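You operate a simulated robot arm through the tools that you are given. There is no shell and no other tool. Be economical: measure what you need, move in short steps, check, and stop when the job is done.

You run a simulated two-armed robot. Do the job below in one go: nothing can be reset, and whatever is moved stays where it is left.

TASK
Take the blue napkin from the fan bench and lay it out flat on the table.

The check looks at the end state, three seconds after you hand in, the way a careful person would. Anything else that was tipped, shoved, dropped, spilled or broken makes it a failure. Flat cloth is picked up by pressing the open fingertips on it (5 to 10 N) and closing them slowly along it; thin cloth reads only 2 to 8 mm in the jaws.

THE ROBOT
Two 7-joint arms with two-finger parallel grippers on one trunk, on a base that drives. Base frame: it is fixed to the floor where the robot stands at the start and does not move with it; the origin is under the middle of the robot, x ahead of it, y to its left, z up. Units: mm, rad, N and s.
The left shoulder is at the start at [70, 177, 778], the right one opposite. Places, roughly: blue napkin [500, -200, 400]; table [-1400, -600, 900]. Payload 3.43 kg a hand.
Tool frame (each hand has its own): the origin (TCP) lies between the finger pads and is the grasp point; the fingertips stand 30 mm ahead of it; z points along the fingers, y is the line along which they close. Largest opening 94 mm; finger width 28, thickness 10; the body of the gripper, 50 by 96 mm, starts 55 mm behind the TCP.
Orientation is that of the tool frame in the base frame, as a unit quaternion [x, y, z, w]. With the fingers straight down and closing along the base's y, the tool's x points along the base's -x, its y along +y and its z along -z.

THE INTERFACE
- The arms move only by the tool drive_tool. It takes "left_deltas", "right_deltas" or both (then of equal length, played together; a hand with none holds still); each is a list of rows, each a list of 7 numbers: the turn, a rotation vector about the base's x, y, z in rad, then the shift along the base's x, y, z in mm, then the opening in per cent of the stroke, from 0 (shut) to 100 (fully open). In form: [[rx, ry, rz, x, y, z, gripper], ...]. A call has 1 to 8 rows; each row shifts and turns the commanded pose from where the row before left it. A row lasts 0.2 s, in which the tool goes at most 50 mm and 0.15 rad; a call with a longer step from one row to the next is refused whole, and so is a gripper value outside its range. A pose out of reach is approached as far as the arm can. The call stops where the force on the tool passes 40 N (or 10 N more than at its start, if that is more) or the arm is blocked; 0.2 s more then pass. Each finger travels about 153 mm/s and halts on what it meets, pressing with about 37 N; the grip force reading is that of the motor and also rises with nothing between the fingers. The clock runs only during rows and for 0.2 s after the last one: add rows that do not move to give the fingers time. It gives the time, the measured TCP pose, the force on the tool (base axes), the opening and the grip force at its end, in the units of the frame above (readings bear some noise), with the torque about the TCP (base axes, N m) and any sound that the robot's microphone picked up, and new pictures: "pictures" is both (left out), scene, wrist or none (wrist: the cameras of the hands that moved).
- Cameras (640 x 400 px; columns grow to the right, rows downward): "scene" is now at [114.6, -35.8, 1071]; the picture's right is [-0.47, -0.88, 0.00], its down [-0.69, 0.37, -0.62] and it looks along [0.55, -0.29, -0.78] (base axes); focal length 252 px, centre (320, 200). "left" rides on the left gripper at [76, -14, -103] in its tool frame; the picture's right is [0.18, 0.98, 0.00], its down [-0.75, 0.14, -0.64] and it looks along [-0.63, 0.12, 0.77] (tool axes); focal length 243 px, centre (320, 200). "right" rides on the right gripper at [76, 14, -103] in its tool frame; the picture's right is [-0.18, 0.98, 0.00], its down [-0.75, -0.14, -0.64] and it looks along [-0.63, -0.12, 0.77] (tool axes); focal length 243 px, centre (320, 200). There is no depth. A picture from a camera that has moved, and an enlarged one, comes with that camera's place and axes in the base frame and with its lens.
- move_column(by): slides the trunk up (or, below 0, down) by that many mm; the arms and the scene camera ride with it, the base frame stays. It gives what a move gives, with no picture.
- base_move(legs): drives the robot by 1 to 6 legs, each [ahead, turn to the left] in mm and rad, along the robot's own axes; the way and the turn of a leg run together, so that a leg with both is an arc; at most 1500 mm and 3.142 rad a leg. The arms and the cameras ride along, it lands a little off, and it stops where it bumps. It gives what a move gives, and a new picture of the scene camera.
- aim_head(pan, tilt): turns the head with the scene camera to pan (to the left, within 1.501 rad either way) and tilt (down, from -0.506 to 1.204), counted from straight ahead of the robot. It gives what a move gives, and a new picture of the scene camera.
- zoom(camera, box): a new picture of the part [left, top, right, bottom] of that camera's present view, enlarged. No time passes.
- sign_off(): hands the job in; it is judged then, once.

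Go step by step. Nothing tells you exact positions but the pictures and the camera data: compare them with the known pose of the tool, close in by small moves and look again before you grip or let go. The budget is 120 turns and 260 pictures, counting those below and the enlarged ones. Unless the task says otherwise, let go and move clear before handing in, and close with one line.

The tools are called after "Call:" as name(argument=value, ...) on one line, values as JSON. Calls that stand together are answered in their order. drive_tool: Moves the arms, as the interface text tells. Its arguments: {"type":"object","properties":{"left_deltas":{"type":"array"},"right_deltas":{"type":"array"},"pictures":{"type":"string","enum":["both","scene","wrist","none"]}},"required":[]} The other tools are called the same way: move_column (by) slides the trunk up or down; base_move (legs) drives the base; aim_head (pan, tilt) turns the head that bears the scene camera; zoom (camera, box) takes an enlarged picture of a part of a camera's view; sign_off () hands the job in.

At the start:

```text
t: 0.0
left_eef_pos: [424.0, -23.9, 584.0]
left_tool_rot: [0.0, 1.0, 0.0, 0.0]
left_force: [0.1, -0.3, -0.5]
left_torque: [0.0, 0.02, -0.01]
left_finger_gap: 94.1
left_grasp_force: 0.0
right_eef_pos: [355.3, -291.0, 597.2]
right_tool_rot: [0.0, 1.0, 0.001, 0.0]
right_force: [0.0, 0.7, 0.2]
right_torque: [-0.01, -0.04, 0.01]
right_finger_gap: 94.1
right_grasp_force: 0.0
trunk travel left (down, up): [-358.0, 482.0]
robot x, y, heading: [2.0, 1.0, 0.003]
head pan, tilt: [-0.487, 0.899]
```

scene: 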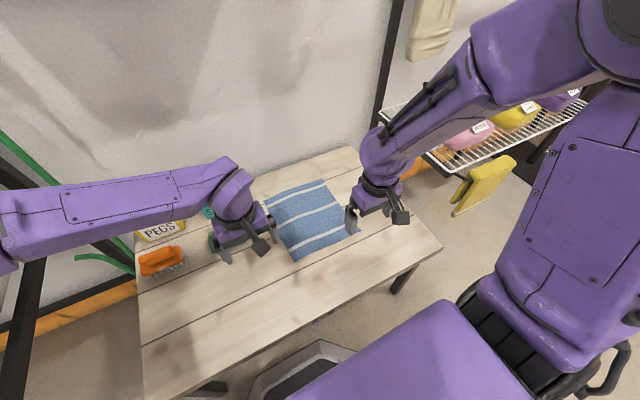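
right: 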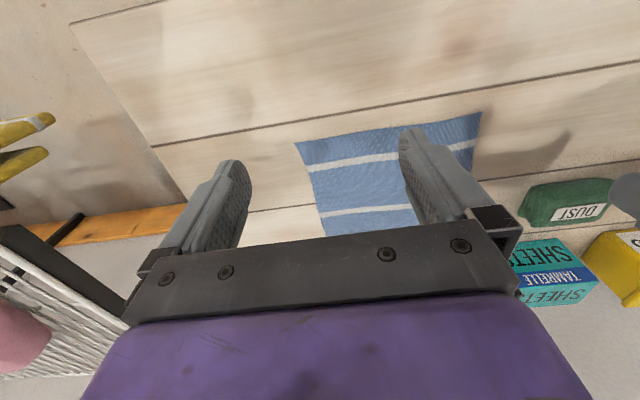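
left: 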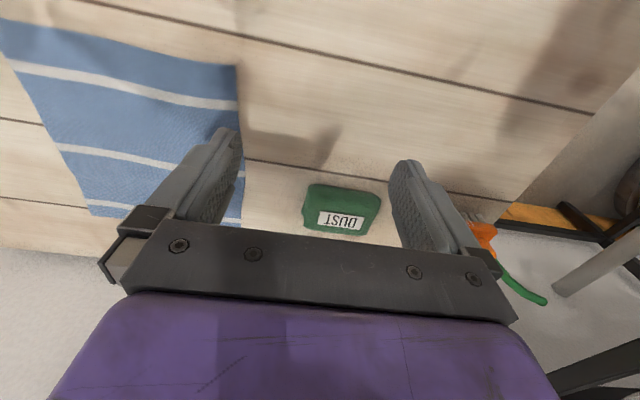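

I see the blue striped napkin lying on the bench, roughly x 440–710 and y −350 to −120, beside a DUST box. I'll look toward the table first, then zoom in on the napkin.

Call:
aim_head(pan=-1.5, tilt=0.3)

Call:
aim_head(pan=1.5, tilt=0.4)

Call:
aim_head(pan=-0.25, tilt=0.95)

```text
t: 1.3
left_eef_pos: [422.3, -26.2, 584.3]
left_tool_rot: [0.0, 1.0, 0.0, -0.001]
left_force: [0.1, 0.5, 0.2]
left_torque: [0.0, -0.01, 0.01]
left_finger_gap: 94.1
left_grasp_force: 0.1
right_eef_pos: [355.3, -291.4, 597.7]
right_tool_rot: [0.0, 1.0, 0.0, 0.0]
right_force: [-0.3, 0.9, -0.2]
right_torque: [0.01, 0.01, 0.02]
right_finger_gap: 93.8
right_grasp_force: 0.0
trunk travel left (down, up): [-358.0, 482.0]
robot x, y, heading: [2.3, -0.9, 0.004]
head pan, tilt: [-1.499, 0.3]
camera scene: at [54.6, -93.6, 1123.1], right [-1.0, -0.07, 0.0], down [-0.02, 0.3, -0.96], along [0.07, -0.95, -0.3], focal length 252 px, centre (320, 200)
```

scene: 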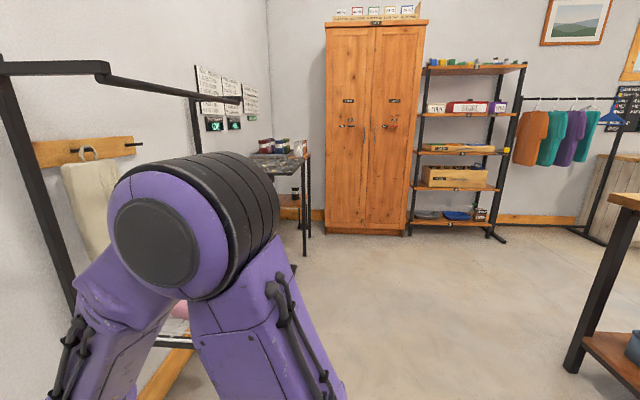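

```text
t: 3.9
left_eef_pos: [423.9, -24.4, 583.6]
left_tool_rot: [0.0, 1.0, 0.0, 0.0]
left_force: [0.7, -0.8, -0.8]
left_torque: [0.0, 0.02, -0.03]
left_finger_gap: 94.2
left_grasp_force: 0.1
right_eef_pos: [355.9, -290.7, 598.5]
right_tool_rot: [0.0, 1.0, 0.001, 0.0]
right_force: [-0.1, 0.2, -0.1]
right_torque: [-0.03, 0.01, 0.01]
right_finger_gap: 94.0
right_grasp_force: 0.1
trunk travel left (down, up): [-358.0, 482.0]
robot x, y, heading: [-2.0, -1.0, -0.001]
head pan, tilt: [1.499, 0.4]
camera scene: at [54.5, 91.9, 1114.0], right [1.0, -0.07, 0.0], down [-0.03, -0.39, -0.92], along [0.07, 0.92, -0.39], focal length 252 px, centre (320, 200)
```

scene: 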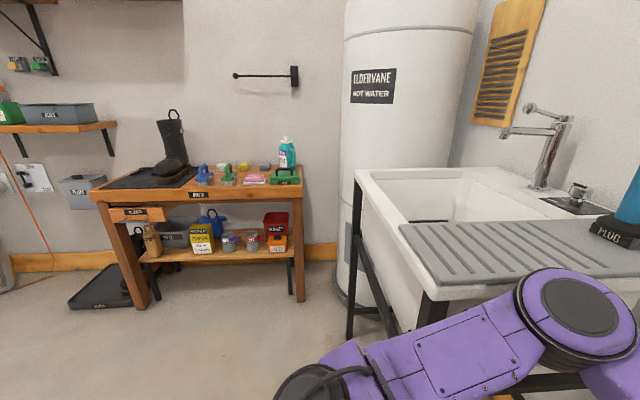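

```text
t: 5.6
left_eef_pos: [422.7, -26.3, 583.5]
left_tool_rot: [0.0, 1.0, -0.001, -0.001]
left_force: [0.0, 0.2, -0.2]
left_torque: [0.0, 0.0, 0.0]
left_finger_gap: 93.9
left_grasp_force: 0.0
right_eef_pos: [355.6, -290.8, 597.7]
right_tool_rot: [0.0, 1.0, 0.0, -0.001]
right_force: [-0.5, 1.0, -0.6]
right_torque: [-0.01, -0.02, 0.0]
right_finger_gap: 94.2
right_grasp_force: 0.2
trunk travel left (down, up): [-358.0, 482.0]
robot x, y, heading: [-4.3, 1.2, -0.005]
head pan, tilt: [-0.25, 0.949]
camera scene: at [118.3, -18.4, 1067.3], right [-0.25, -0.97, 0.0], down [-0.79, 0.2, -0.58], along [0.56, -0.14, -0.81], focal length 252 px, centre (320, 200)
```

scene: 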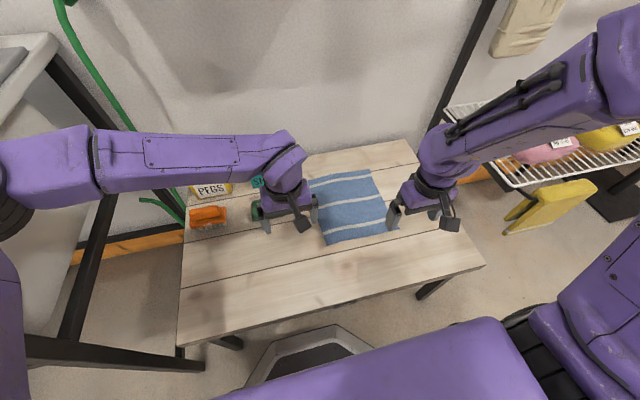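

The brown table is behind me to the right. The near napkin edge is at x≈435, running from y≈−118 to −358. I'll bring both hands above its two near corners with the jaws partly closed.

Call:
drive_tool(left_deltas=[[0, 0, 0, 7, -30, -36, 70], [0, 0, 0, 7, -30, -36, 40], [0, 0, 0, 7, -30, -36, 40], [0, 0, 0, 6, -30, -36, 40], [0, 0, 0, 0, 0, 0, 40]], right_deltas=[[0, 0, 0, 23.5, -9.7, -39, 70], [0, 0, 0, 23.5, -9.7, -39, 40], [0, 0, 0, 23.5, -9.7, -39, 40], [0, 0, 0, 23.5, -9.7, -39, 40], [0, 0, 0, 0, 0, 0, 40]])

```text
t: 6.7
left_eef_pos: [450.7, -145.8, 451.0]
left_tool_rot: [-0.003, 1.0, -0.003, 0.004]
left_force: [-3.9, 0.3, 14.3]
left_torque: [0.36, 0.2, 0.08]
left_finger_gap: 38.0
left_grasp_force: 0.1
right_eef_pos: [448.0, -330.1, 450.6]
right_tool_rot: [-0.001, 1.0, -0.001, 0.004]
right_force: [-3.5, 0.6, 22.6]
right_torque: [0.5, 0.3, 0.13]
right_finger_gap: 38.1
right_grasp_force: 0.7
trunk travel left (down, up): [-358.0, 482.0]
robot x, y, heading: [0.4, 1.7, -0.003]
head pan, tilt: [-0.25, 0.949]
stopped in row 5 (left hand): the force on the tool passed its limit (the readings are from after the stop); the commanded pose is now the measured one
camera scene: at [115.0, -16.8, 1068.6], right [-0.25, -0.97, 0.0], down [-0.79, 0.2, -0.59], along [0.57, -0.15, -0.81], focal length 252 px, centre (320, 200)
camera right: at [370.6, -315.7, 553.1], right [0.18, 0.98, 0.0], down [0.75, -0.14, 0.65], along [0.64, -0.12, -0.76], focal length 243 px, centre (320, 200)
camera left: at [374.3, -159.6, 552.7], right [-0.19, 0.98, -0.01], down [0.75, 0.15, 0.65], along [0.64, 0.12, -0.76], focal length 243 px, centre (320, 200)
```

scene: 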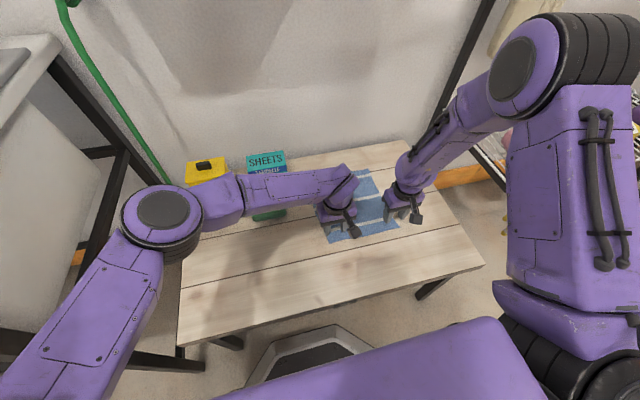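
right: 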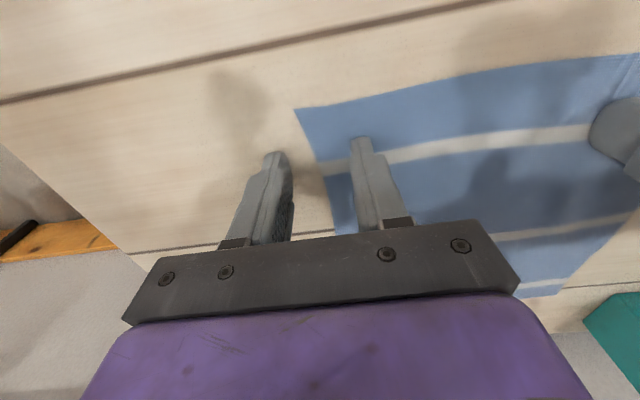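
left: 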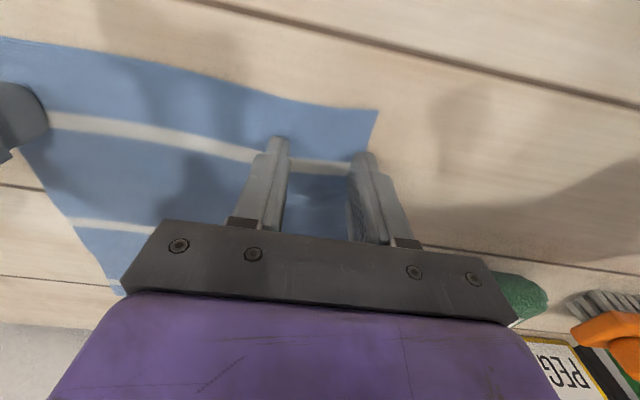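

The hands stopped with an upward force at fingertip height z≈421, higher than I expected. I'll raise both slightly to see whether this is surface contact.

Call:
drive_tool(left_deltas=[[0, 0, 0, 0, 0, 6, 40], [0, 0, 0, 0, 0, 0, 40]], right_deltas=[[0, 0, 0, 0, 0, 6, 40], [0, 0, 0, 0, 0, 0, 40]], pictures="none")

Call:
zoom(camera="right", box=[220, 80, 480, 240])

```text
t: 7.3
left_eef_pos: [452.0, -145.6, 453.3]
left_tool_rot: [-0.003, 1.0, -0.002, 0.003]
left_force: [-0.4, -0.8, 0.4]
left_torque: [-0.02, -0.01, -0.03]
left_finger_gap: 37.6
left_grasp_force: 0.0
right_eef_pos: [449.2, -330.0, 452.6]
right_tool_rot: [-0.001, 1.0, 0.0, 0.001]
right_force: [-0.1, 0.9, 0.1]
right_torque: [-0.01, 0.0, 0.0]
right_finger_gap: 37.5
right_grasp_force: 0.0
trunk travel left (down, up): [-358.0, 482.0]
robot x, y, heading: [-2.5, 3.1, 0.0]
head pan, tilt: [-0.25, 0.949]
```

```text
2.46 times, centred on (350, 160) of right
camera zoom: at [372.0, -316.3, 555.4], right [0.18, 0.98, 0.0], down [0.75, -0.14, 0.64], along [0.63, -0.12, -0.76], focal length 597 px, centre (246, 298)
```

zoom: 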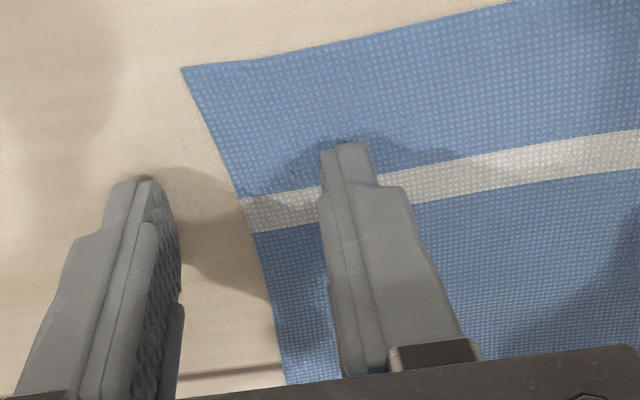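

The contact shadows show the bench top is really near z≈420, so the near edge sits at x≈416 and y −337 to −118. I'll shift the hands to straddle the cloth just inside that edge.

Call:
drive_tool(left_deltas=[[0, 0, 0, 0, 0, 10, 40], [0, 0, 0, -19, -5, 0, 40], [0, 0, 0, 0, 0, 0, 40]], right_deltas=[[0, 0, 0, 0, 0, 10, 40], [0, 0, 0, -17, 25, 0, 40], [0, 0, 0, 0, 0, 0, 40]], pictures="wrist")

```text
t: 8.1
left_eef_pos: [433.9, -150.1, 463.0]
left_tool_rot: [-0.002, 1.0, -0.002, 0.003]
left_force: [0.1, -0.2, -0.1]
left_torque: [-0.01, -0.02, 0.01]
left_finger_gap: 37.6
left_grasp_force: 0.0
right_eef_pos: [431.1, -304.4, 462.9]
right_tool_rot: [-0.001, 1.0, 0.0, 0.001]
right_force: [0.0, 0.3, -1.2]
right_torque: [-0.05, 0.03, 0.02]
right_finger_gap: 37.6
right_grasp_force: 0.1
trunk travel left (down, up): [-358.0, 482.0]
robot x, y, heading: [5.7, -2.5, 0.001]
head pan, tilt: [-0.25, 0.949]
camera right: at [354.5, -291.3, 566.1], right [0.18, 0.98, 0.0], down [0.75, -0.14, 0.64], along [0.63, -0.12, -0.76], focal length 243 px, centre (320, 200)
camera left: at [357.3, -164.7, 564.9], right [-0.19, 0.98, 0.0], down [0.75, 0.15, 0.64], along [0.63, 0.12, -0.76], focal length 243 px, centre (320, 200)
```

right: 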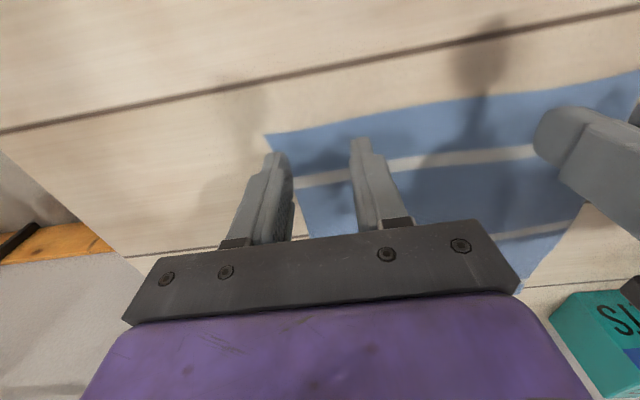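
left: 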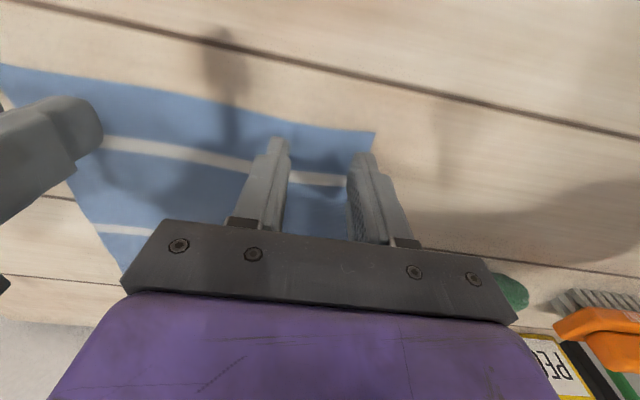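

The corners come out at (415,−338) and (416,−119), and the fingers only just straddle inside them. I'll move inward 6 mm each and lower gently to contact.

Call:
drive_tool(left_deltas=[[0, 0, 0, 0, -7, 0, 40], [0, 0, 0, 0, 0, -8, 40], [0, 0, 0, 0, 0, -2, 40], [0, 0, 0, 0, 0, 0, 40]], right_deltas=[[0, 0, 0, 0, 6, 0, 40], [0, 0, 0, 0, 0, -8, 40], [0, 0, 0, 0, 0, -2, 40], [0, 0, 0, 0, 0, 0, 40]], pictures="none")

Call:
drive_tool(left_deltas=[[0, 0, 0, 0, 0, -1.5, 40], [0, 0, 0, 0, 0, 0, 40]], right_deltas=[[0, 0, 0, 0, 0, -1.5, 40], [0, 0, 0, 0, 0, 0, 40]], pictures="none")

```text
t: 9.1
left_eef_pos: [433.5, -156.9, 453.2]
left_tool_rot: [-0.002, 1.0, -0.002, 0.002]
left_force: [-0.1, 0.5, -0.1]
left_torque: [0.0, -0.02, -0.03]
left_finger_gap: 37.8
left_grasp_force: 0.1
right_eef_pos: [432.2, -297.6, 452.5]
right_tool_rot: [-0.001, 1.0, 0.0, 0.001]
right_force: [0.2, 0.3, 1.0]
right_torque: [-0.01, 0.0, -0.04]
right_finger_gap: 37.5
right_grasp_force: 0.0
trunk travel left (down, up): [-358.0, 482.0]
robot x, y, heading: [2.5, 1.1, 0.002]
head pan, tilt: [-0.25, 0.949]
```

```text
t: 9.7
left_eef_pos: [434.2, -157.5, 452.8]
left_tool_rot: [-0.002, 1.0, -0.002, 0.002]
left_force: [-0.3, -0.1, 0.3]
left_torque: [0.0, 0.0, 0.0]
left_finger_gap: 37.5
left_grasp_force: 0.0
right_eef_pos: [431.4, -298.2, 451.2]
right_tool_rot: [-0.002, 1.0, 0.0, 0.002]
right_force: [-0.6, 0.0, 0.3]
right_torque: [0.02, 0.0, 0.0]
right_finger_gap: 37.3
right_grasp_force: 0.1
trunk travel left (down, up): [-358.0, 482.0]
robot x, y, heading: [-6.1, 1.0, -0.001]
head pan, tilt: [-0.25, 0.949]
```

Call:
drive_tool(left_deltas=[[0, 0, 0, 0, 0, -1.5, 40], [0, 0, 0, 0, 0, 0, 40]], right_deltas=[[0, 0, 0, 0, 0, -1.5, 40], [0, 0, 0, 0, 0, 0, 40]], pictures="none")

```text
t: 10.3
left_eef_pos: [433.2, -159.2, 451.2]
left_tool_rot: [-0.003, 1.0, -0.003, 0.003]
left_force: [2.2, 0.0, 6.5]
left_torque: [0.1, 0.03, -0.04]
left_finger_gap: 37.7
left_grasp_force: 0.3
right_eef_pos: [432.3, -297.9, 450.6]
right_tool_rot: [-0.002, 1.0, 0.0, 0.003]
right_force: [-0.8, -1.1, 8.2]
right_torque: [-0.08, 0.02, 0.01]
right_finger_gap: 37.7
right_grasp_force: 0.1
trunk travel left (down, up): [-358.0, 482.0]
robot x, y, heading: [-1.4, 0.5, -0.001]
head pan, tilt: [-0.25, 0.949]
```

Both hands now press on the cloth at about 6–8 N. I'll close the fingers slowly along it.

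Call:
drive_tool(left_deltas=[[0, 0, 0, 0, 0, 0, 35], [0, 0, 0, 0, 0, 0, 30], [0, 0, 0, 0, 0, 0, 25], [0, 0, 0, 0, 0, 0, 20], [0, 0, 0, 0, 0, 0, 15], [0, 0, 0, 0, 0, 0, 10], [0, 0, 0, 0, 0, 0, 5], [0, 0, 0, 0, 0, 0, 0]], right_deltas=[[0, 0, 0, 0, 0, 0, 35], [0, 0, 0, 0, 0, 0, 30], [0, 0, 0, 0, 0, 0, 25], [0, 0, 0, 0, 0, 0, 20], [0, 0, 0, 0, 0, 0, 15], [0, 0, 0, 0, 0, 0, 10], [0, 0, 0, 0, 0, 0, 5], [0, 0, 0, 0, 0, 0, 0]])

```text
t: 12.1
left_eef_pos: [432.6, -156.1, 452.5]
left_tool_rot: [-0.002, 1.0, -0.003, 0.002]
left_force: [0.1, 0.9, 7.9]
left_torque: [0.05, 0.06, -0.02]
left_finger_gap: 0.1
left_grasp_force: 32.8
right_eef_pos: [432.4, -298.6, 450.8]
right_tool_rot: [-0.002, 1.0, 0.0, 0.003]
right_force: [-0.1, -0.1, 11.2]
right_torque: [-0.03, 0.05, 0.01]
right_finger_gap: 1.7
right_grasp_force: 36.8
trunk travel left (down, up): [-358.0, 482.0]
robot x, y, heading: [2.3, -1.0, 0.0]
head pan, tilt: [-0.25, 0.949]
camera scene: at [117.0, -17.6, 1067.6], right [-0.25, -0.97, 0.0], down [-0.79, 0.2, -0.58], along [0.57, -0.14, -0.81], focal length 252 px, centre (320, 200)
camera right: at [354.6, -285.1, 553.5], right [0.18, 0.98, 0.0], down [0.75, -0.14, 0.65], along [0.64, -0.12, -0.76], focal length 243 px, centre (320, 200)
camera left: at [356.7, -171.2, 552.8], right [-0.19, 0.98, -0.01], down [0.75, 0.15, 0.65], along [0.64, 0.12, -0.76], focal length 243 px, centre (320, 200)
```

scene: 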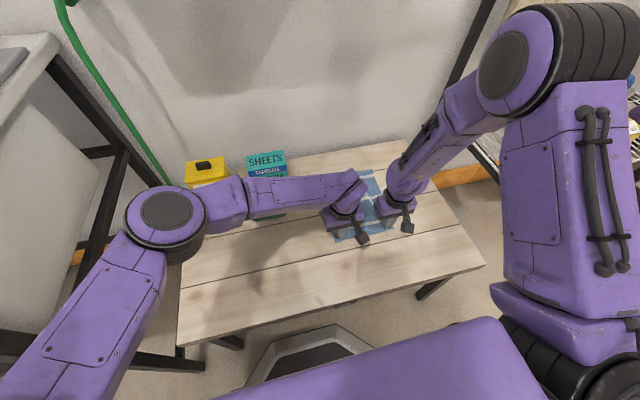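
right: 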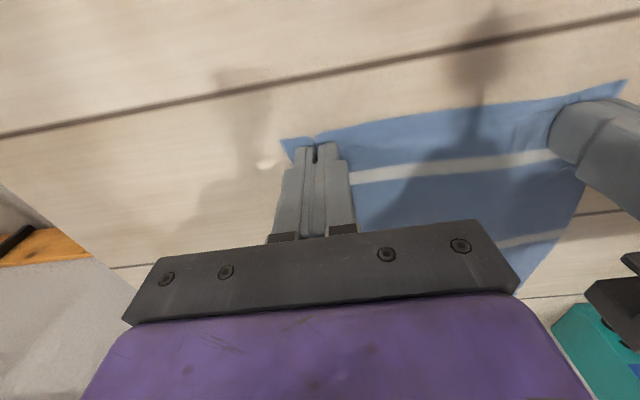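
left: 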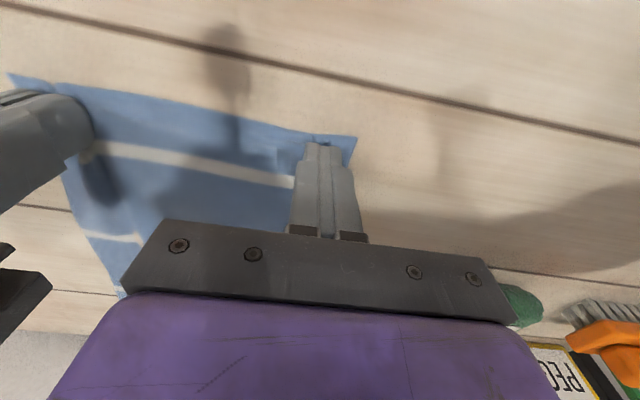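

The left jaw closed to 0.1 mm and missed the cloth, while the right reads 1.7 mm and may hold a thin fold. I'll retry the left with a little more pressure.

Call:
drive_tool(left_deltas=[[0, 0, 0, 0, 0, 6, 0], [0, 0, 0, 0, 0, 0, 45], [0, 0, 0, 0, 0, 0, 45], [0, 0, 0, 0, 0, -6, 45], [0, 0, 0, 0, 0, -0.7, 45], [0, 0, 0, 0, 0, 0, 45]], pictures="wrist")

```text
t: 13.5
left_eef_pos: [433.6, -156.9, 452.6]
left_tool_rot: [-0.003, 1.0, -0.003, 0.003]
left_force: [-0.4, 1.0, 7.1]
left_torque: [0.14, 0.05, 0.02]
left_finger_gap: 42.6
left_grasp_force: 0.1
right_eef_pos: [432.0, -297.8, 451.1]
right_tool_rot: [-0.002, 1.0, 0.001, 0.002]
right_force: [0.0, -1.3, 11.1]
right_torque: [-0.07, 0.04, 0.0]
right_finger_gap: 1.6
right_grasp_force: 36.9
trunk travel left (down, up): [-358.0, 482.0]
robot x, y, heading: [0.8, -6.3, -0.003]
head pan, tilt: [-0.25, 0.949]
camera left: at [356.3, -171.4, 552.8], right [-0.19, 0.98, -0.01], down [0.75, 0.15, 0.65], along [0.64, 0.12, -0.76], focal length 243 px, centre (320, 200)
```

left: 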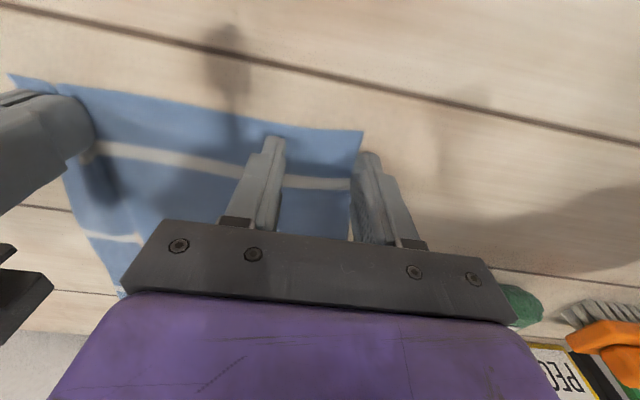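

The outer left finger sits off the cloth edge, so I'll shift inward 14 mm, press again and close.

Call:
drive_tool(left_deltas=[[0, 0, 0, 0, 0, 5, 45], [0, 0, 0, 4, -14, 0, 45], [0, 0, 0, 0, 0, -5, 45], [0, 0, 0, 0, 0, -1, 45], [0, 0, 0, 0, 0, 0, 45]], pictures="wrist")

```text
t: 14.7
left_eef_pos: [437.0, -172.6, 450.6]
left_tool_rot: [-0.003, 1.0, -0.004, 0.004]
left_force: [-2.3, 0.5, 21.4]
left_torque: [0.59, 0.17, 0.05]
left_finger_gap: 42.7
left_grasp_force: 0.6
right_eef_pos: [431.8, -298.4, 451.3]
right_tool_rot: [-0.002, 1.0, 0.0, 0.002]
right_force: [1.3, -0.2, 2.7]
right_torque: [-0.02, 0.01, 0.01]
right_finger_gap: 1.8
right_grasp_force: 36.6
trunk travel left (down, up): [-358.0, 482.0]
robot x, y, heading: [0.0, 2.2, -0.001]
head pan, tilt: [-0.25, 0.949]
camera left: at [360.1, -185.8, 552.8], right [-0.19, 0.98, -0.01], down [0.75, 0.15, 0.65], along [0.64, 0.12, -0.76], focal length 243 px, centre (320, 200)
```

left: 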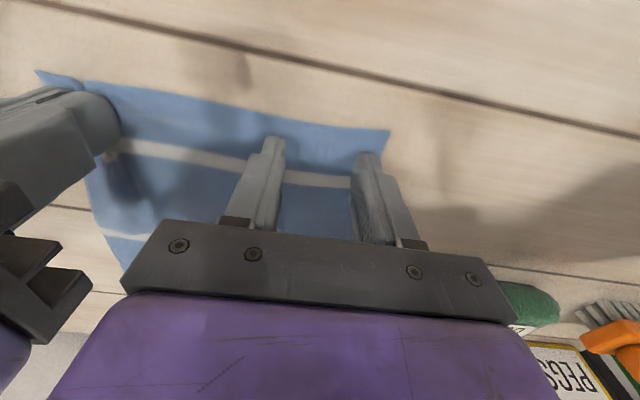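

The left hand now presses at 21 N, which is too much. I'll ease up slightly and close slowly.

Call:
drive_tool(left_deltas=[[0, 0, 0, 0, 0, 0.9, 45], [0, 0, 0, 0, 0, 0, 38], [0, 0, 0, 0, 0, 0, 32], [0, 0, 0, 0, 0, 0, 26], [0, 0, 0, 0, 0, 0, 20], [0, 0, 0, 0, 0, 0, 14], [0, 0, 0, 0, 0, 0, 7], [0, 0, 0, 0, 0, 0, 0]], pictures="wrist")

```text
t: 16.5
left_eef_pos: [436.4, -170.6, 450.9]
left_tool_rot: [-0.002, 1.0, -0.002, 0.003]
left_force: [0.8, 2.0, 19.2]
left_torque: [0.1, 0.12, 0.01]
left_finger_gap: 1.9
left_grasp_force: 36.7
right_eef_pos: [431.0, -298.5, 451.4]
right_tool_rot: [-0.002, 1.0, 0.0, 0.003]
right_force: [0.0, 0.6, 1.7]
right_torque: [0.04, 0.0, 0.0]
right_finger_gap: 1.8
right_grasp_force: 36.6
trunk travel left (down, up): [-358.0, 482.0]
robot x, y, heading: [1.1, 0.2, -0.002]
head pan, tilt: [-0.25, 0.949]
camera left: at [360.1, -185.4, 552.8], right [-0.19, 0.98, -0.01], down [0.75, 0.15, 0.65], along [0.64, 0.12, -0.76], focal length 243 px, centre (320, 200)
```

left: 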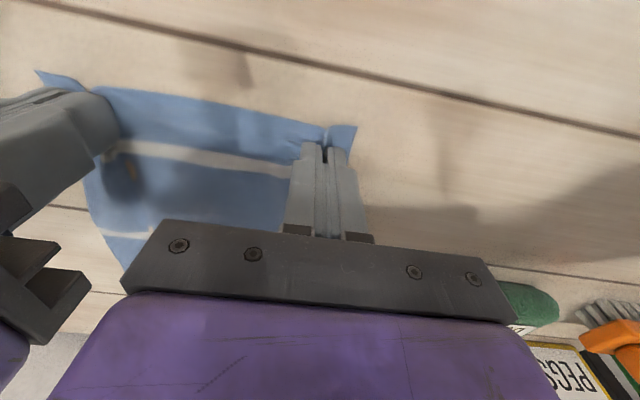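

Both jaws now read about 1.8 mm with a visible fold. I'll lift slowly and check.

Call:
drive_tool(left_deltas=[[0, 0, 0, 0, 0, 10, 0], [0, 0, 0, 0, 0, 20, 0], [0, 0, 0, 0, 0, 25, 0], [0, 0, 0, 0, 0, 25, 0], [0, 0, 0, 0, 0, 25, 0], [0, 0, 0, 0, 0, 25, 0], [0, 0, 0, 0, 0, 0, 0]], right_deltas=[[0, 0, 0, 0, 0, 10, 0], [0, 0, 0, 0, 0, 20, 0], [0, 0, 0, 0, 0, 25, 0], [0, 0, 0, 0, 0, 25, 0], [0, 0, 0, 0, 0, 25, 0], [0, 0, 0, 0, 0, 25, 0], [0, 0, 0, 0, 0, 0, 0]])

```text
t: 18.1
left_eef_pos: [436.7, -171.0, 580.1]
left_tool_rot: [-0.003, 1.0, -0.003, 0.002]
left_force: [0.4, -1.0, 0.7]
left_torque: [-0.03, -0.01, 0.0]
left_finger_gap: 1.9
left_grasp_force: 36.0
right_eef_pos: [431.7, -299.3, 579.2]
right_tool_rot: [-0.002, 1.0, 0.0, 0.001]
right_force: [-0.1, 0.9, 0.6]
right_torque: [0.01, 0.02, 0.0]
right_finger_gap: 1.7
right_grasp_force: 35.7
trunk travel left (down, up): [-358.0, 482.0]
robot x, y, heading: [-3.6, -5.1, 0.0]
head pan, tilt: [-0.25, 0.949]
camera scene: at [118.7, -18.6, 1067.2], right [-0.25, -0.97, 0.0], down [-0.79, 0.2, -0.58], along [0.56, -0.14, -0.81], focal length 252 px, centre (320, 200)
camera right: at [354.8, -285.8, 681.9], right [0.18, 0.98, 0.0], down [0.75, -0.14, 0.64], along [0.63, -0.12, -0.77], focal length 243 px, centre (320, 200)
camera left: at [360.9, -185.5, 681.0], right [-0.19, 0.98, -0.01], down [0.75, 0.15, 0.64], along [0.63, 0.12, -0.76], focal length 243 px, centre (320, 200)
```

scene: 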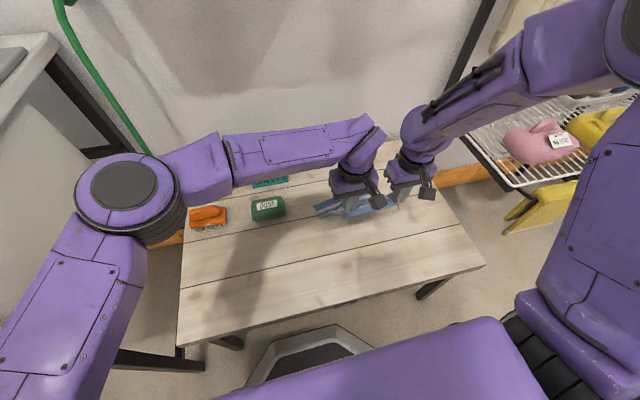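
right: 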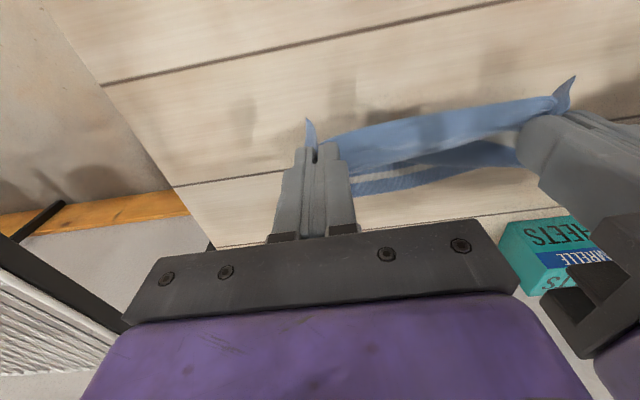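
left: 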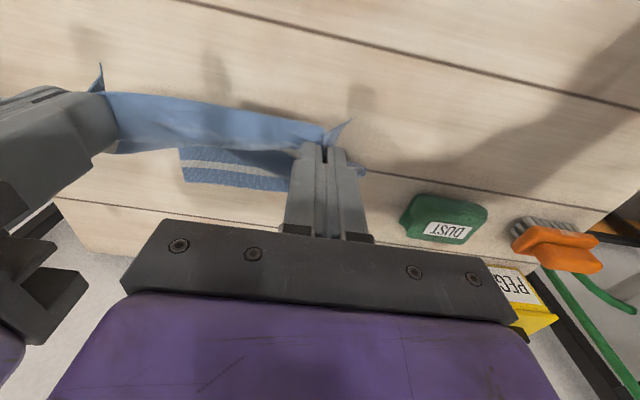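

The napkin hangs from both hands. I'll raise the trunk so the cloth clears the bench, then back out.

Call:
move_column(by=220)

Call:
base_move(legs=[[-250, 0]])

```text
t: 20.4
left_eef_pos: [437.2, -172.3, 799.3]
left_tool_rot: [-0.003, 1.0, -0.003, 0.003]
left_force: [0.3, 0.3, -0.1]
left_torque: [-0.03, 0.0, 0.02]
left_finger_gap: 2.1
left_grasp_force: 36.5
right_eef_pos: [431.4, -299.8, 799.3]
right_tool_rot: [-0.001, 1.0, 0.0, 0.002]
right_force: [0.8, 1.5, -1.1]
right_torque: [0.0, 0.02, 0.03]
right_finger_gap: 1.9
right_grasp_force: 36.5
trunk travel left (down, up): [-578.0, 262.0]
robot x, y, heading: [-1.4, -1.5, 0.003]
head pan, tilt: [-0.25, 0.949]
```

```text
t: 22.2
left_eef_pos: [187.1, -171.1, 799.1]
left_tool_rot: [-0.003, 1.0, -0.002, 0.002]
left_force: [0.7, 0.2, -0.4]
left_torque: [0.01, -0.03, 0.03]
left_finger_gap: 2.0
left_grasp_force: 36.7
right_eef_pos: [180.4, -300.0, 799.7]
right_tool_rot: [-0.001, 1.0, 0.0, 0.002]
right_force: [-0.6, -0.1, 0.1]
right_torque: [0.01, 0.02, 0.02]
right_finger_gap: 1.7
right_grasp_force: 36.5
trunk travel left (down, up): [-578.0, 262.0]
robot x, y, heading: [-249.9, 0.7, -0.006]
head pan, tilt: [-0.25, 0.949]
camera scene: at [-132.1, -18.6, 1287.4], right [-0.25, -0.97, 0.0], down [-0.79, 0.2, -0.58], along [0.56, -0.14, -0.81], focal length 252 px, centre (320, 200)
```

scene: 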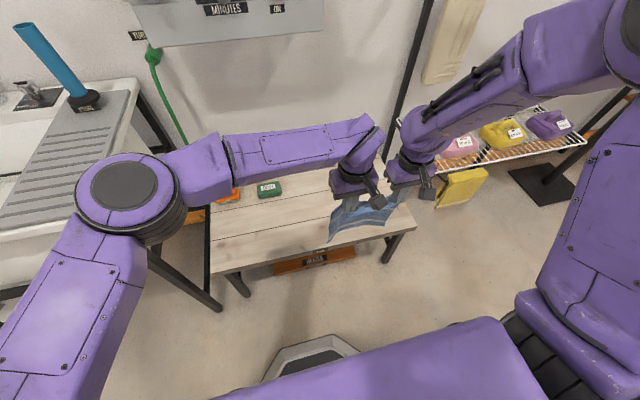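

The napkin is clear of the bench. I'll raise the trunk further and turn right to face the table, looking partway.

Call:
move_column(by=255)

Call:
base_move(legs=[[0, -1.4]])

Call:
aim_head(pan=-1.3, tilt=0.55)

```text
t: 24.9
left_eef_pos: [186.7, -171.5, 1053.5]
left_tool_rot: [-0.002, 1.0, -0.002, 0.003]
left_force: [-0.3, -0.4, 0.3]
left_torque: [-0.02, 0.0, 0.03]
left_finger_gap: 2.1
left_grasp_force: 36.3
right_eef_pos: [182.1, -299.3, 1055.2]
right_tool_rot: [-0.001, 1.0, 0.0, 0.002]
right_force: [0.1, 1.1, 0.1]
right_torque: [0.0, -0.01, 0.02]
right_finger_gap: 1.7
right_grasp_force: 36.4
trunk travel left (down, up): [-833.0, 7.0]
robot x, y, heading: [-253.7, -2.3, 0.002]
head pan, tilt: [-0.25, 0.949]
```

```text
t: 28.7
left_eef_pos: [-339.3, -461.1, 1054.1]
left_tool_rot: [0.64, 0.769, -0.004, -0.001]
left_force: [-1.1, 0.3, -0.9]
left_torque: [0.01, 0.01, 0.04]
left_finger_gap: 1.8
left_grasp_force: 36.8
right_eef_pos: [-466.9, -478.0, 1054.3]
right_tool_rot: [0.64, 0.768, -0.002, 0.001]
right_force: [1.0, -0.4, 0.2]
right_torque: [0.06, 0.0, 0.02]
right_finger_gap: 1.5
right_grasp_force: 36.6
trunk travel left (down, up): [-833.0, 7.0]
robot x, y, heading: [-250.9, -2.5, -1.396]
head pan, tilt: [-0.25, 0.949]
camera scene: at [-248.3, -122.3, 1542.3], right [-1.0, 0.07, 0.0], down [0.06, 0.81, -0.58], along [-0.04, -0.58, -0.81], focal length 252 px, centre (320, 200)
```

scene: 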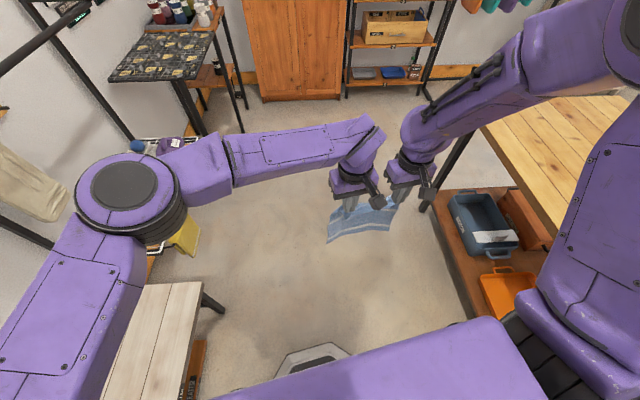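

```text
t: 30.0
left_eef_pos: [-340.9, -460.4, 1053.2]
left_tool_rot: [0.64, 0.768, -0.004, 0.001]
left_force: [-1.1, -0.1, -0.4]
left_torque: [-0.06, 0.02, 0.05]
left_finger_gap: 1.7
left_grasp_force: 36.9
right_eef_pos: [-467.7, -478.5, 1054.4]
right_tool_rot: [0.64, 0.769, -0.001, 0.001]
right_force: [0.9, 0.4, -0.1]
right_torque: [0.02, -0.06, 0.03]
right_finger_gap: 1.9
right_grasp_force: 36.6
trunk travel left (down, up): [-833.0, 7.0]
robot x, y, heading: [-249.5, -0.4, -1.395]
head pan, tilt: [-1.3, 0.55]
camera scene: at [-324.3, -88.9, 1575.2], right [-0.43, 0.9, 0.0], down [0.47, 0.23, -0.85], along [-0.77, -0.37, -0.52], focal length 252 px, centre (320, 200)
```

scene: 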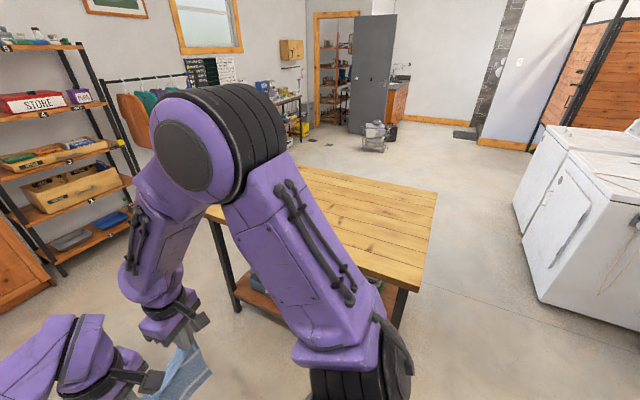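

The table top is empty, spanning roughly x −1000 to −1760 and y −30 to −1090, with its top near z≈850. I'll raise the hands so the cloth clears it, then drive round to face the table's long side.

Call:
drive_tool(left_deltas=[[0, 0, 0, 0, 0, 30, 0], [0, 0, 0, 0, 0, 30, 0], [0, 0, 0, 0, 0, 30, 0], [0, 0, 0, 0, 0, 30, 0], [0, 0, 0, 0, 0, 0, 0]], right_deltas=[[0, 0, 0, 0, 0, 30, 0], [0, 0, 0, 0, 0, 30, 0], [0, 0, 0, 0, 0, 30, 0], [0, 0, 0, 0, 0, 30, 0], [0, 0, 0, 0, 0, 0, 0]], pictures="none")

Call:
base_move(legs=[[0, -0.275], [600, 0], [0, -1.47]])

Call:
aim_head(pan=0.0, tilt=0.75)

```text
t: 31.2
left_eef_pos: [-339.6, -460.3, 1174.8]
left_tool_rot: [0.639, 0.769, -0.003, -0.001]
left_force: [-1.2, 0.7, 0.1]
left_torque: [-0.01, 0.03, 0.06]
left_finger_gap: 2.1
left_grasp_force: 36.3
right_eef_pos: [-466.6, -478.3, 1173.5]
right_tool_rot: [0.64, 0.768, -0.001, 0.001]
right_force: [-0.2, 0.0, -0.8]
right_torque: [0.0, -0.03, 0.03]
right_finger_gap: 1.5
right_grasp_force: 35.9
trunk travel left (down, up): [-833.0, 7.0]
robot x, y, heading: [-248.5, 2.9, -1.398]
head pan, tilt: [-1.3, 0.55]
```

```text
t: 39.1
left_eef_pos: [-745.2, -425.0, 1172.9]
left_tool_rot: [1.0, 0.002, -0.002, -0.002]
left_force: [-0.1, 0.2, 0.4]
left_torque: [0.0, -0.01, 0.04]
left_finger_gap: 1.8
left_grasp_force: 36.3
right_eef_pos: [-739.7, -296.1, 1175.0]
right_tool_rot: [1.0, 0.001, -0.002, 0.0]
right_force: [1.1, -0.7, -0.1]
right_torque: [-0.02, 0.01, 0.02]
right_finger_gap: 1.9
right_grasp_force: 36.3
trunk travel left (down, up): [-833.0, 7.0]
robot x, y, heading: [-308.3, -594.8, 3.14]
head pan, tilt: [-1.3, 0.55]
camera scene: at [-384.9, -509.5, 1575.2], right [0.96, 0.27, 0.0], down [0.14, -0.5, -0.85], along [-0.23, 0.82, -0.52], focal length 252 px, centre (320, 200)
```

scene: 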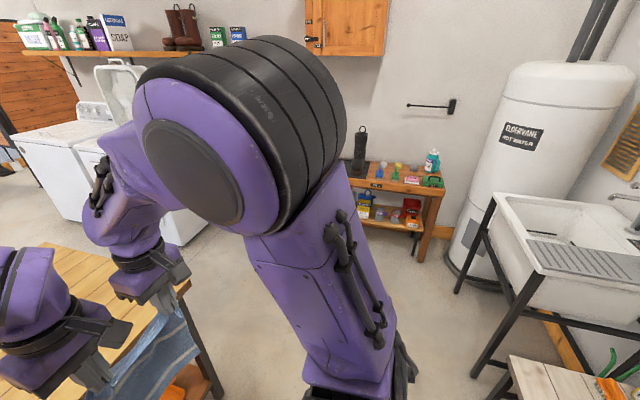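

```text
t: 40.5
left_eef_pos: [-745.3, -424.2, 1174.4]
left_tool_rot: [1.0, 0.002, -0.002, -0.002]
left_force: [-0.3, 1.5, 0.9]
left_torque: [0.03, 0.03, 0.03]
left_finger_gap: 2.1
left_grasp_force: 36.6
right_eef_pos: [-740.0, -296.6, 1171.9]
right_tool_rot: [1.0, 0.002, -0.001, 0.001]
right_force: [-0.4, -0.3, 0.0]
right_torque: [-0.02, 0.03, 0.04]
right_finger_gap: 2.1
right_grasp_force: 36.3
trunk travel left (down, up): [-833.0, 7.0]
robot x, y, heading: [-309.8, -596.6, 3.142]
head pan, tilt: [0.0, 0.75]
camera scene: at [-443.7, -595.6, 1557.8], right [0.0, 1.0, 0.0], down [0.68, 0.0, -0.73], along [-0.73, 0.0, -0.68], focal length 252 px, centre (320, 200)
```

scene: 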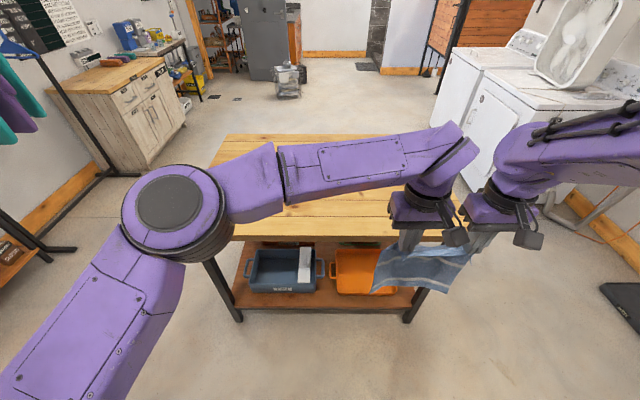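

The table is in front with clear wood, and the cloth bottom hangs at about z≈976, above its top. I'll slide the hands toward the robot's middle line, then drive forward over the table.

Call:
drive_tool(left_deltas=[[0, 0, 0, 0, -35, 0, 0], [0, 0, 0, 0, -35, 0, 0], [0, 0, 0, 0, -35, 0, 0], [0, 0, 0, 0, -35, 0, 0], [0, 0, 0, 0, 0, 0, 0]], right_deltas=[[0, 0, 0, 0, -35, 0, 0], [0, 0, 0, 0, -35, 0, 0], [0, 0, 0, 0, -35, 0, 0], [0, 0, 0, 0, -35, 0, 0], [0, 0, 0, 0, 0, 0, 0]], pictures="none")

Call:
base_move(legs=[[200, 0]])

```text
t: 41.7
left_eef_pos: [-745.3, -563.9, 1173.2]
left_tool_rot: [1.0, 0.002, -0.003, -0.002]
left_force: [-1.9, 9.0, -0.6]
left_torque: [0.28, 0.05, 0.14]
left_finger_gap: 2.0
left_grasp_force: 36.7
right_eef_pos: [-754.6, -433.0, 1169.8]
right_tool_rot: [1.0, -0.003, 0.0, 0.013]
right_force: [3.1, -9.3, 0.0]
right_torque: [-0.29, -0.07, 0.12]
right_finger_gap: 1.9
right_grasp_force: 36.6
right hand out of reach, approached as far as the arm can: row 2, 3, 4
trunk travel left (down, up): [-833.0, 7.0]
robot x, y, heading: [-305.8, -597.1, -3.144]
head pan, tilt: [0.0, 0.75]
```

```text
t: 43.4
left_eef_pos: [-945.8, -563.7, 1175.6]
left_tool_rot: [1.0, 0.002, -0.003, -0.002]
left_force: [-1.4, 5.3, 0.1]
left_torque: [0.21, 0.06, 0.1]
left_finger_gap: 1.8
left_grasp_force: 36.5
right_eef_pos: [-953.5, -433.3, 1169.0]
right_tool_rot: [1.0, -0.002, -0.003, 0.012]
right_force: [1.6, -6.6, 0.3]
right_torque: [-0.19, -0.04, 0.09]
right_finger_gap: 1.9
right_grasp_force: 37.0
trunk travel left (down, up): [-833.0, 7.0]
robot x, y, heading: [-510.2, -593.9, 3.141]
head pan, tilt: [0.0, 0.75]
camera scene: at [-642.6, -595.8, 1558.2], right [0.0, 1.0, 0.0], down [0.68, 0.0, -0.73], along [-0.73, 0.0, -0.68], focal length 252 px, centre (320, 200)
```

scene: 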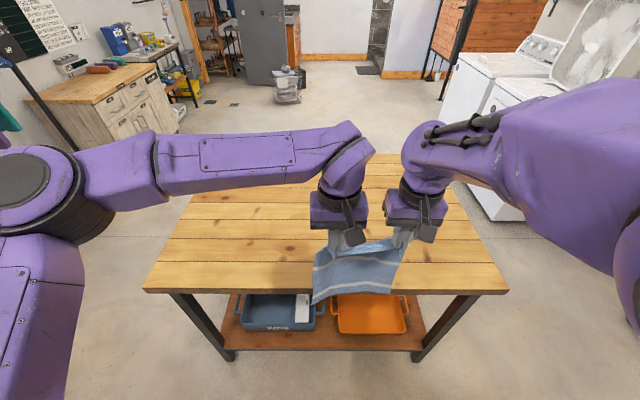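

The table's front edge is near x≈−1008 with its top near z≈855, and the cloth bottom is about 40 mm above that. I'll relax the tension between the hands a touch and drive on over the table.

Call:
drive_tool(left_deltas=[[0, 0, 0, 0, 2, 10, 0], [0, 0, 0, 0, 0, 0, 0]], right_deltas=[[0, 0, 0, -8, 0, 6, 0], [0, 0, 0, 0, 0, 0, 0]], pictures="none")

Call:
base_move(legs=[[160, 0]])

```text
t: 44.0
left_eef_pos: [-946.1, -561.5, 1185.5]
left_tool_rot: [1.0, 0.001, -0.003, -0.002]
left_force: [-1.7, 5.9, 0.4]
left_torque: [0.17, 0.09, 0.08]
left_finger_gap: 1.8
left_grasp_force: 37.1
right_eef_pos: [-963.6, -433.3, 1175.7]
right_tool_rot: [1.0, -0.001, -0.002, 0.014]
right_force: [2.1, -4.5, 0.6]
right_torque: [-0.11, -0.08, 0.09]
right_finger_gap: 1.7
right_grasp_force: 37.3
trunk travel left (down, up): [-833.0, 7.0]
robot x, y, heading: [-513.0, -596.6, 3.14]
head pan, tilt: [0.0, 0.75]
```

```text
t: 45.4
left_eef_pos: [-1102.9, -559.9, 1186.2]
left_tool_rot: [1.0, 0.002, -0.003, -0.003]
left_force: [-2.5, 6.1, -1.2]
left_torque: [0.14, 0.1, 0.16]
left_finger_gap: 1.9
left_grasp_force: 36.9
right_eef_pos: [-1121.6, -432.4, 1177.2]
right_tool_rot: [1.0, -0.001, -0.002, 0.013]
right_force: [1.5, -5.3, 0.4]
right_torque: [-0.21, -0.03, 0.04]
right_finger_gap: 1.7
right_grasp_force: 36.5
trunk travel left (down, up): [-833.0, 7.0]
robot x, y, heading: [-666.2, -593.1, 3.142]
head pan, tilt: [0.0, 0.75]
camera scene: at [-800.6, -595.3, 1558.2], right [0.0, 1.0, 0.0], down [0.68, 0.0, -0.73], along [-0.73, 0.0, -0.68], focal length 252 px, centre (320, 200)
```

scene: 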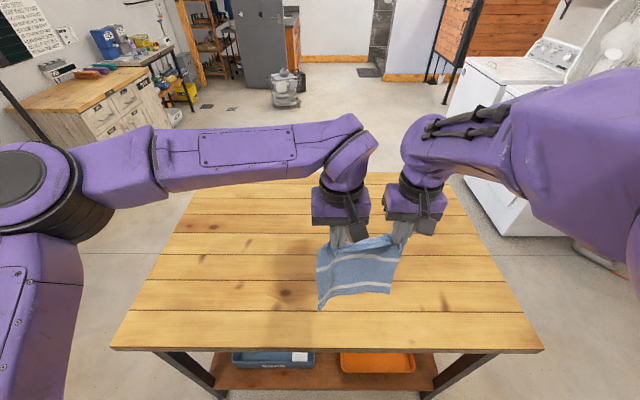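

The cloth is over the table. I'll extend the hands away from me and lower toward first contact of the free edge.

Call:
drive_tool(left_deltas=[[0, 0, 0, -38, 0, -8, 0], [0, 0, 0, -38, 0, -8, 0], [0, 0, 0, -38, 0, -8, 0], [0, 0, 0, -38, 0, -8, 0], [0, 0, 0, -38, 0, -8, 0], [0, 0, 0, 0, 0, 0, 0]], right_deltas=[[0, 0, 0, -35, 0, -6, 0], [0, 0, 0, -35, 0, -6, 0], [0, 0, 0, -35, 0, -6, 0], [0, 0, 0, -35, 0, -6, 0], [0, 0, 0, -35, 0, -6, 0], [0, 0, 0, 0, 0, 0, 0]])

```text
t: 46.8
left_eef_pos: [-1274.1, -562.0, 1149.4]
left_tool_rot: [1.0, 0.0, -0.004, -0.003]
left_force: [-2.4, 7.7, 0.5]
left_torque: [0.24, 0.1, 0.11]
left_finger_gap: 1.8
left_grasp_force: 36.5
left hand out of reach, approached as far as the arm can: row 5
right_eef_pos: [-1297.4, -433.9, 1145.9]
right_tool_rot: [1.0, -0.001, -0.001, 0.013]
right_force: [2.4, -8.2, 0.2]
right_torque: [-0.21, -0.07, 0.05]
right_finger_gap: 1.8
right_grasp_force: 37.3
trunk travel left (down, up): [-833.0, 7.0]
robot x, y, heading: [-673.6, -594.3, 3.14]
head pan, tilt: [0.0, 0.75]
camera scene: at [-801.9, -596.7, 1558.1], right [0.0, 1.0, 0.0], down [0.68, 0.0, -0.73], along [-0.73, 0.0, -0.68], focal length 252 px, centre (320, 200)
camera right: at [-1220.9, -447.3, 1248.9], right [-0.19, -0.98, 0.03], down [-0.75, 0.16, 0.64], along [-0.63, 0.1, -0.77], focal length 243 px, centre (320, 200)
camera left: at [-1198.4, -548.2, 1251.7], right [0.19, -0.98, -0.01], down [-0.75, -0.15, 0.65], along [-0.64, -0.11, -0.76], focal length 243 px, centre (320, 200)
```

scene: 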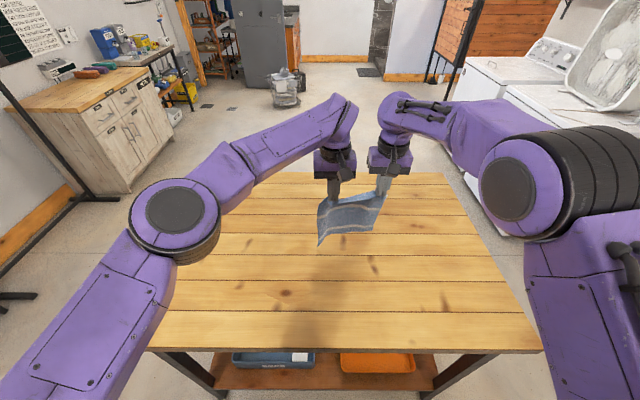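
right: 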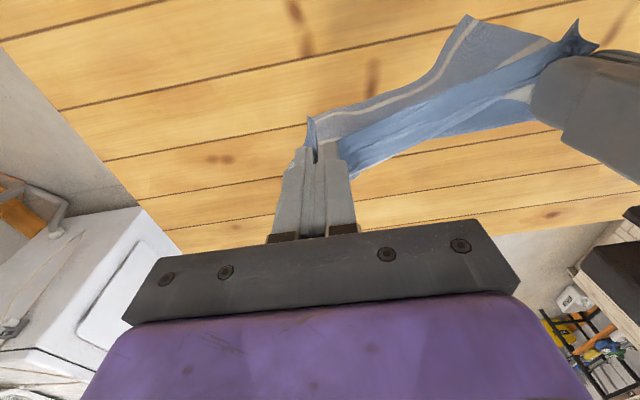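
left: 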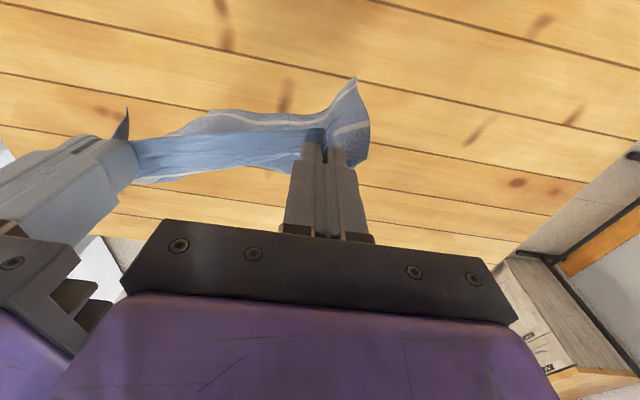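

The hands are extended. I'll ease the lateral tension, level them, let the swing settle and take a closer look.

Call:
drive_tool(left_deltas=[[0, 0, 0, 0, 3, 0, 0], [0, 0, 0, 0, 0, 0, 0], [0, 0, 0, 0, 0, 0, 0], [0, 0, 0, 0, 0, 0, 0]], right_deltas=[[0, 0, 0, 20, 0, 2, 0], [0, 0, 0, 0, 0, 0, 0], [0, 0, 0, 0, 0, 0, 0], [0, 0, 0, 0, 0, 0, 0]], pictures="wrist")

Call:
zoom(camera="scene", box=[260, 130, 440, 260])

```text
t: 47.8
left_eef_pos: [-1275.7, -557.8, 1148.4]
left_tool_rot: [1.0, 0.002, -0.002, -0.003]
left_force: [0.2, -0.3, 0.3]
left_torque: [0.0, 0.01, 0.01]
left_finger_gap: 1.8
left_grasp_force: 36.8
right_eef_pos: [-1277.9, -433.6, 1146.5]
right_tool_rot: [1.0, -0.001, -0.001, 0.013]
right_force: [-0.2, 0.9, -0.2]
right_torque: [0.02, 0.03, 0.01]
right_finger_gap: 1.7
right_grasp_force: 36.0
trunk travel left (down, up): [-833.0, 7.0]
robot x, y, heading: [-668.1, -596.5, 3.141]
head pan, tilt: [0.0, 0.75]
camera right: at [-1201.4, -445.6, 1249.8], right [-0.19, -0.98, 0.03], down [-0.75, 0.16, 0.64], along [-0.63, 0.1, -0.77], focal length 243 px, centre (320, 200)
camera left: at [-1199.6, -543.9, 1250.8], right [0.19, -0.98, -0.01], down [-0.75, -0.15, 0.65], along [-0.64, -0.12, -0.76], focal length 243 px, centre (320, 200)
```

right: 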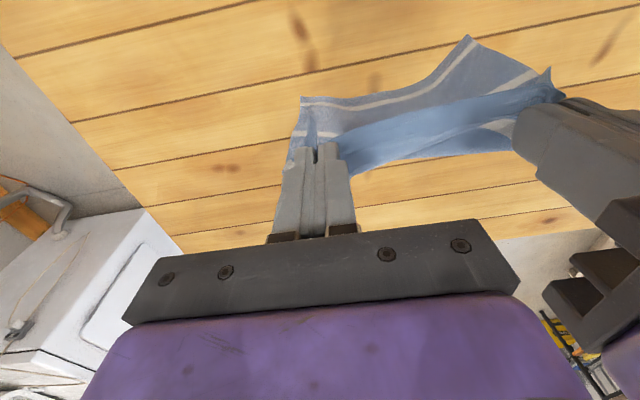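
left: 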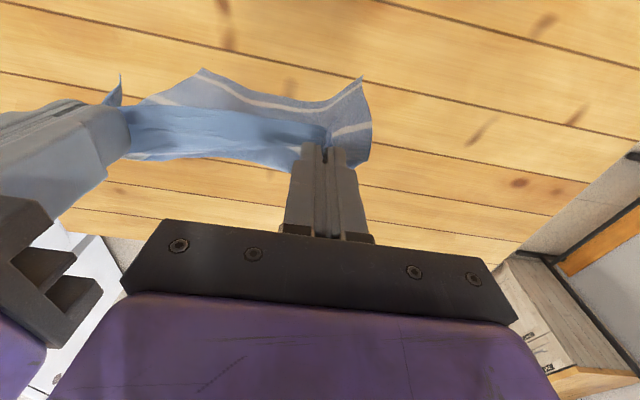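

```text
3.08 times, centred on (350, 195) of scene
camera zoom: at [-803.7, -594.8, 1557.9], right [0.0, 1.0, 0.0], down [0.68, 0.0, -0.73], along [-0.73, 0.0, -0.68], focal length 774 px, centre (228, 215)
```

zoom: 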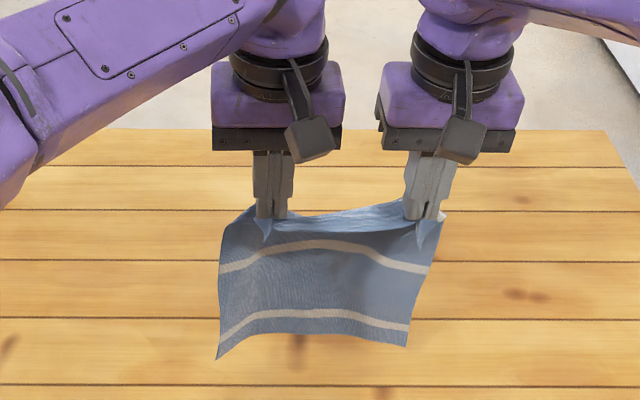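

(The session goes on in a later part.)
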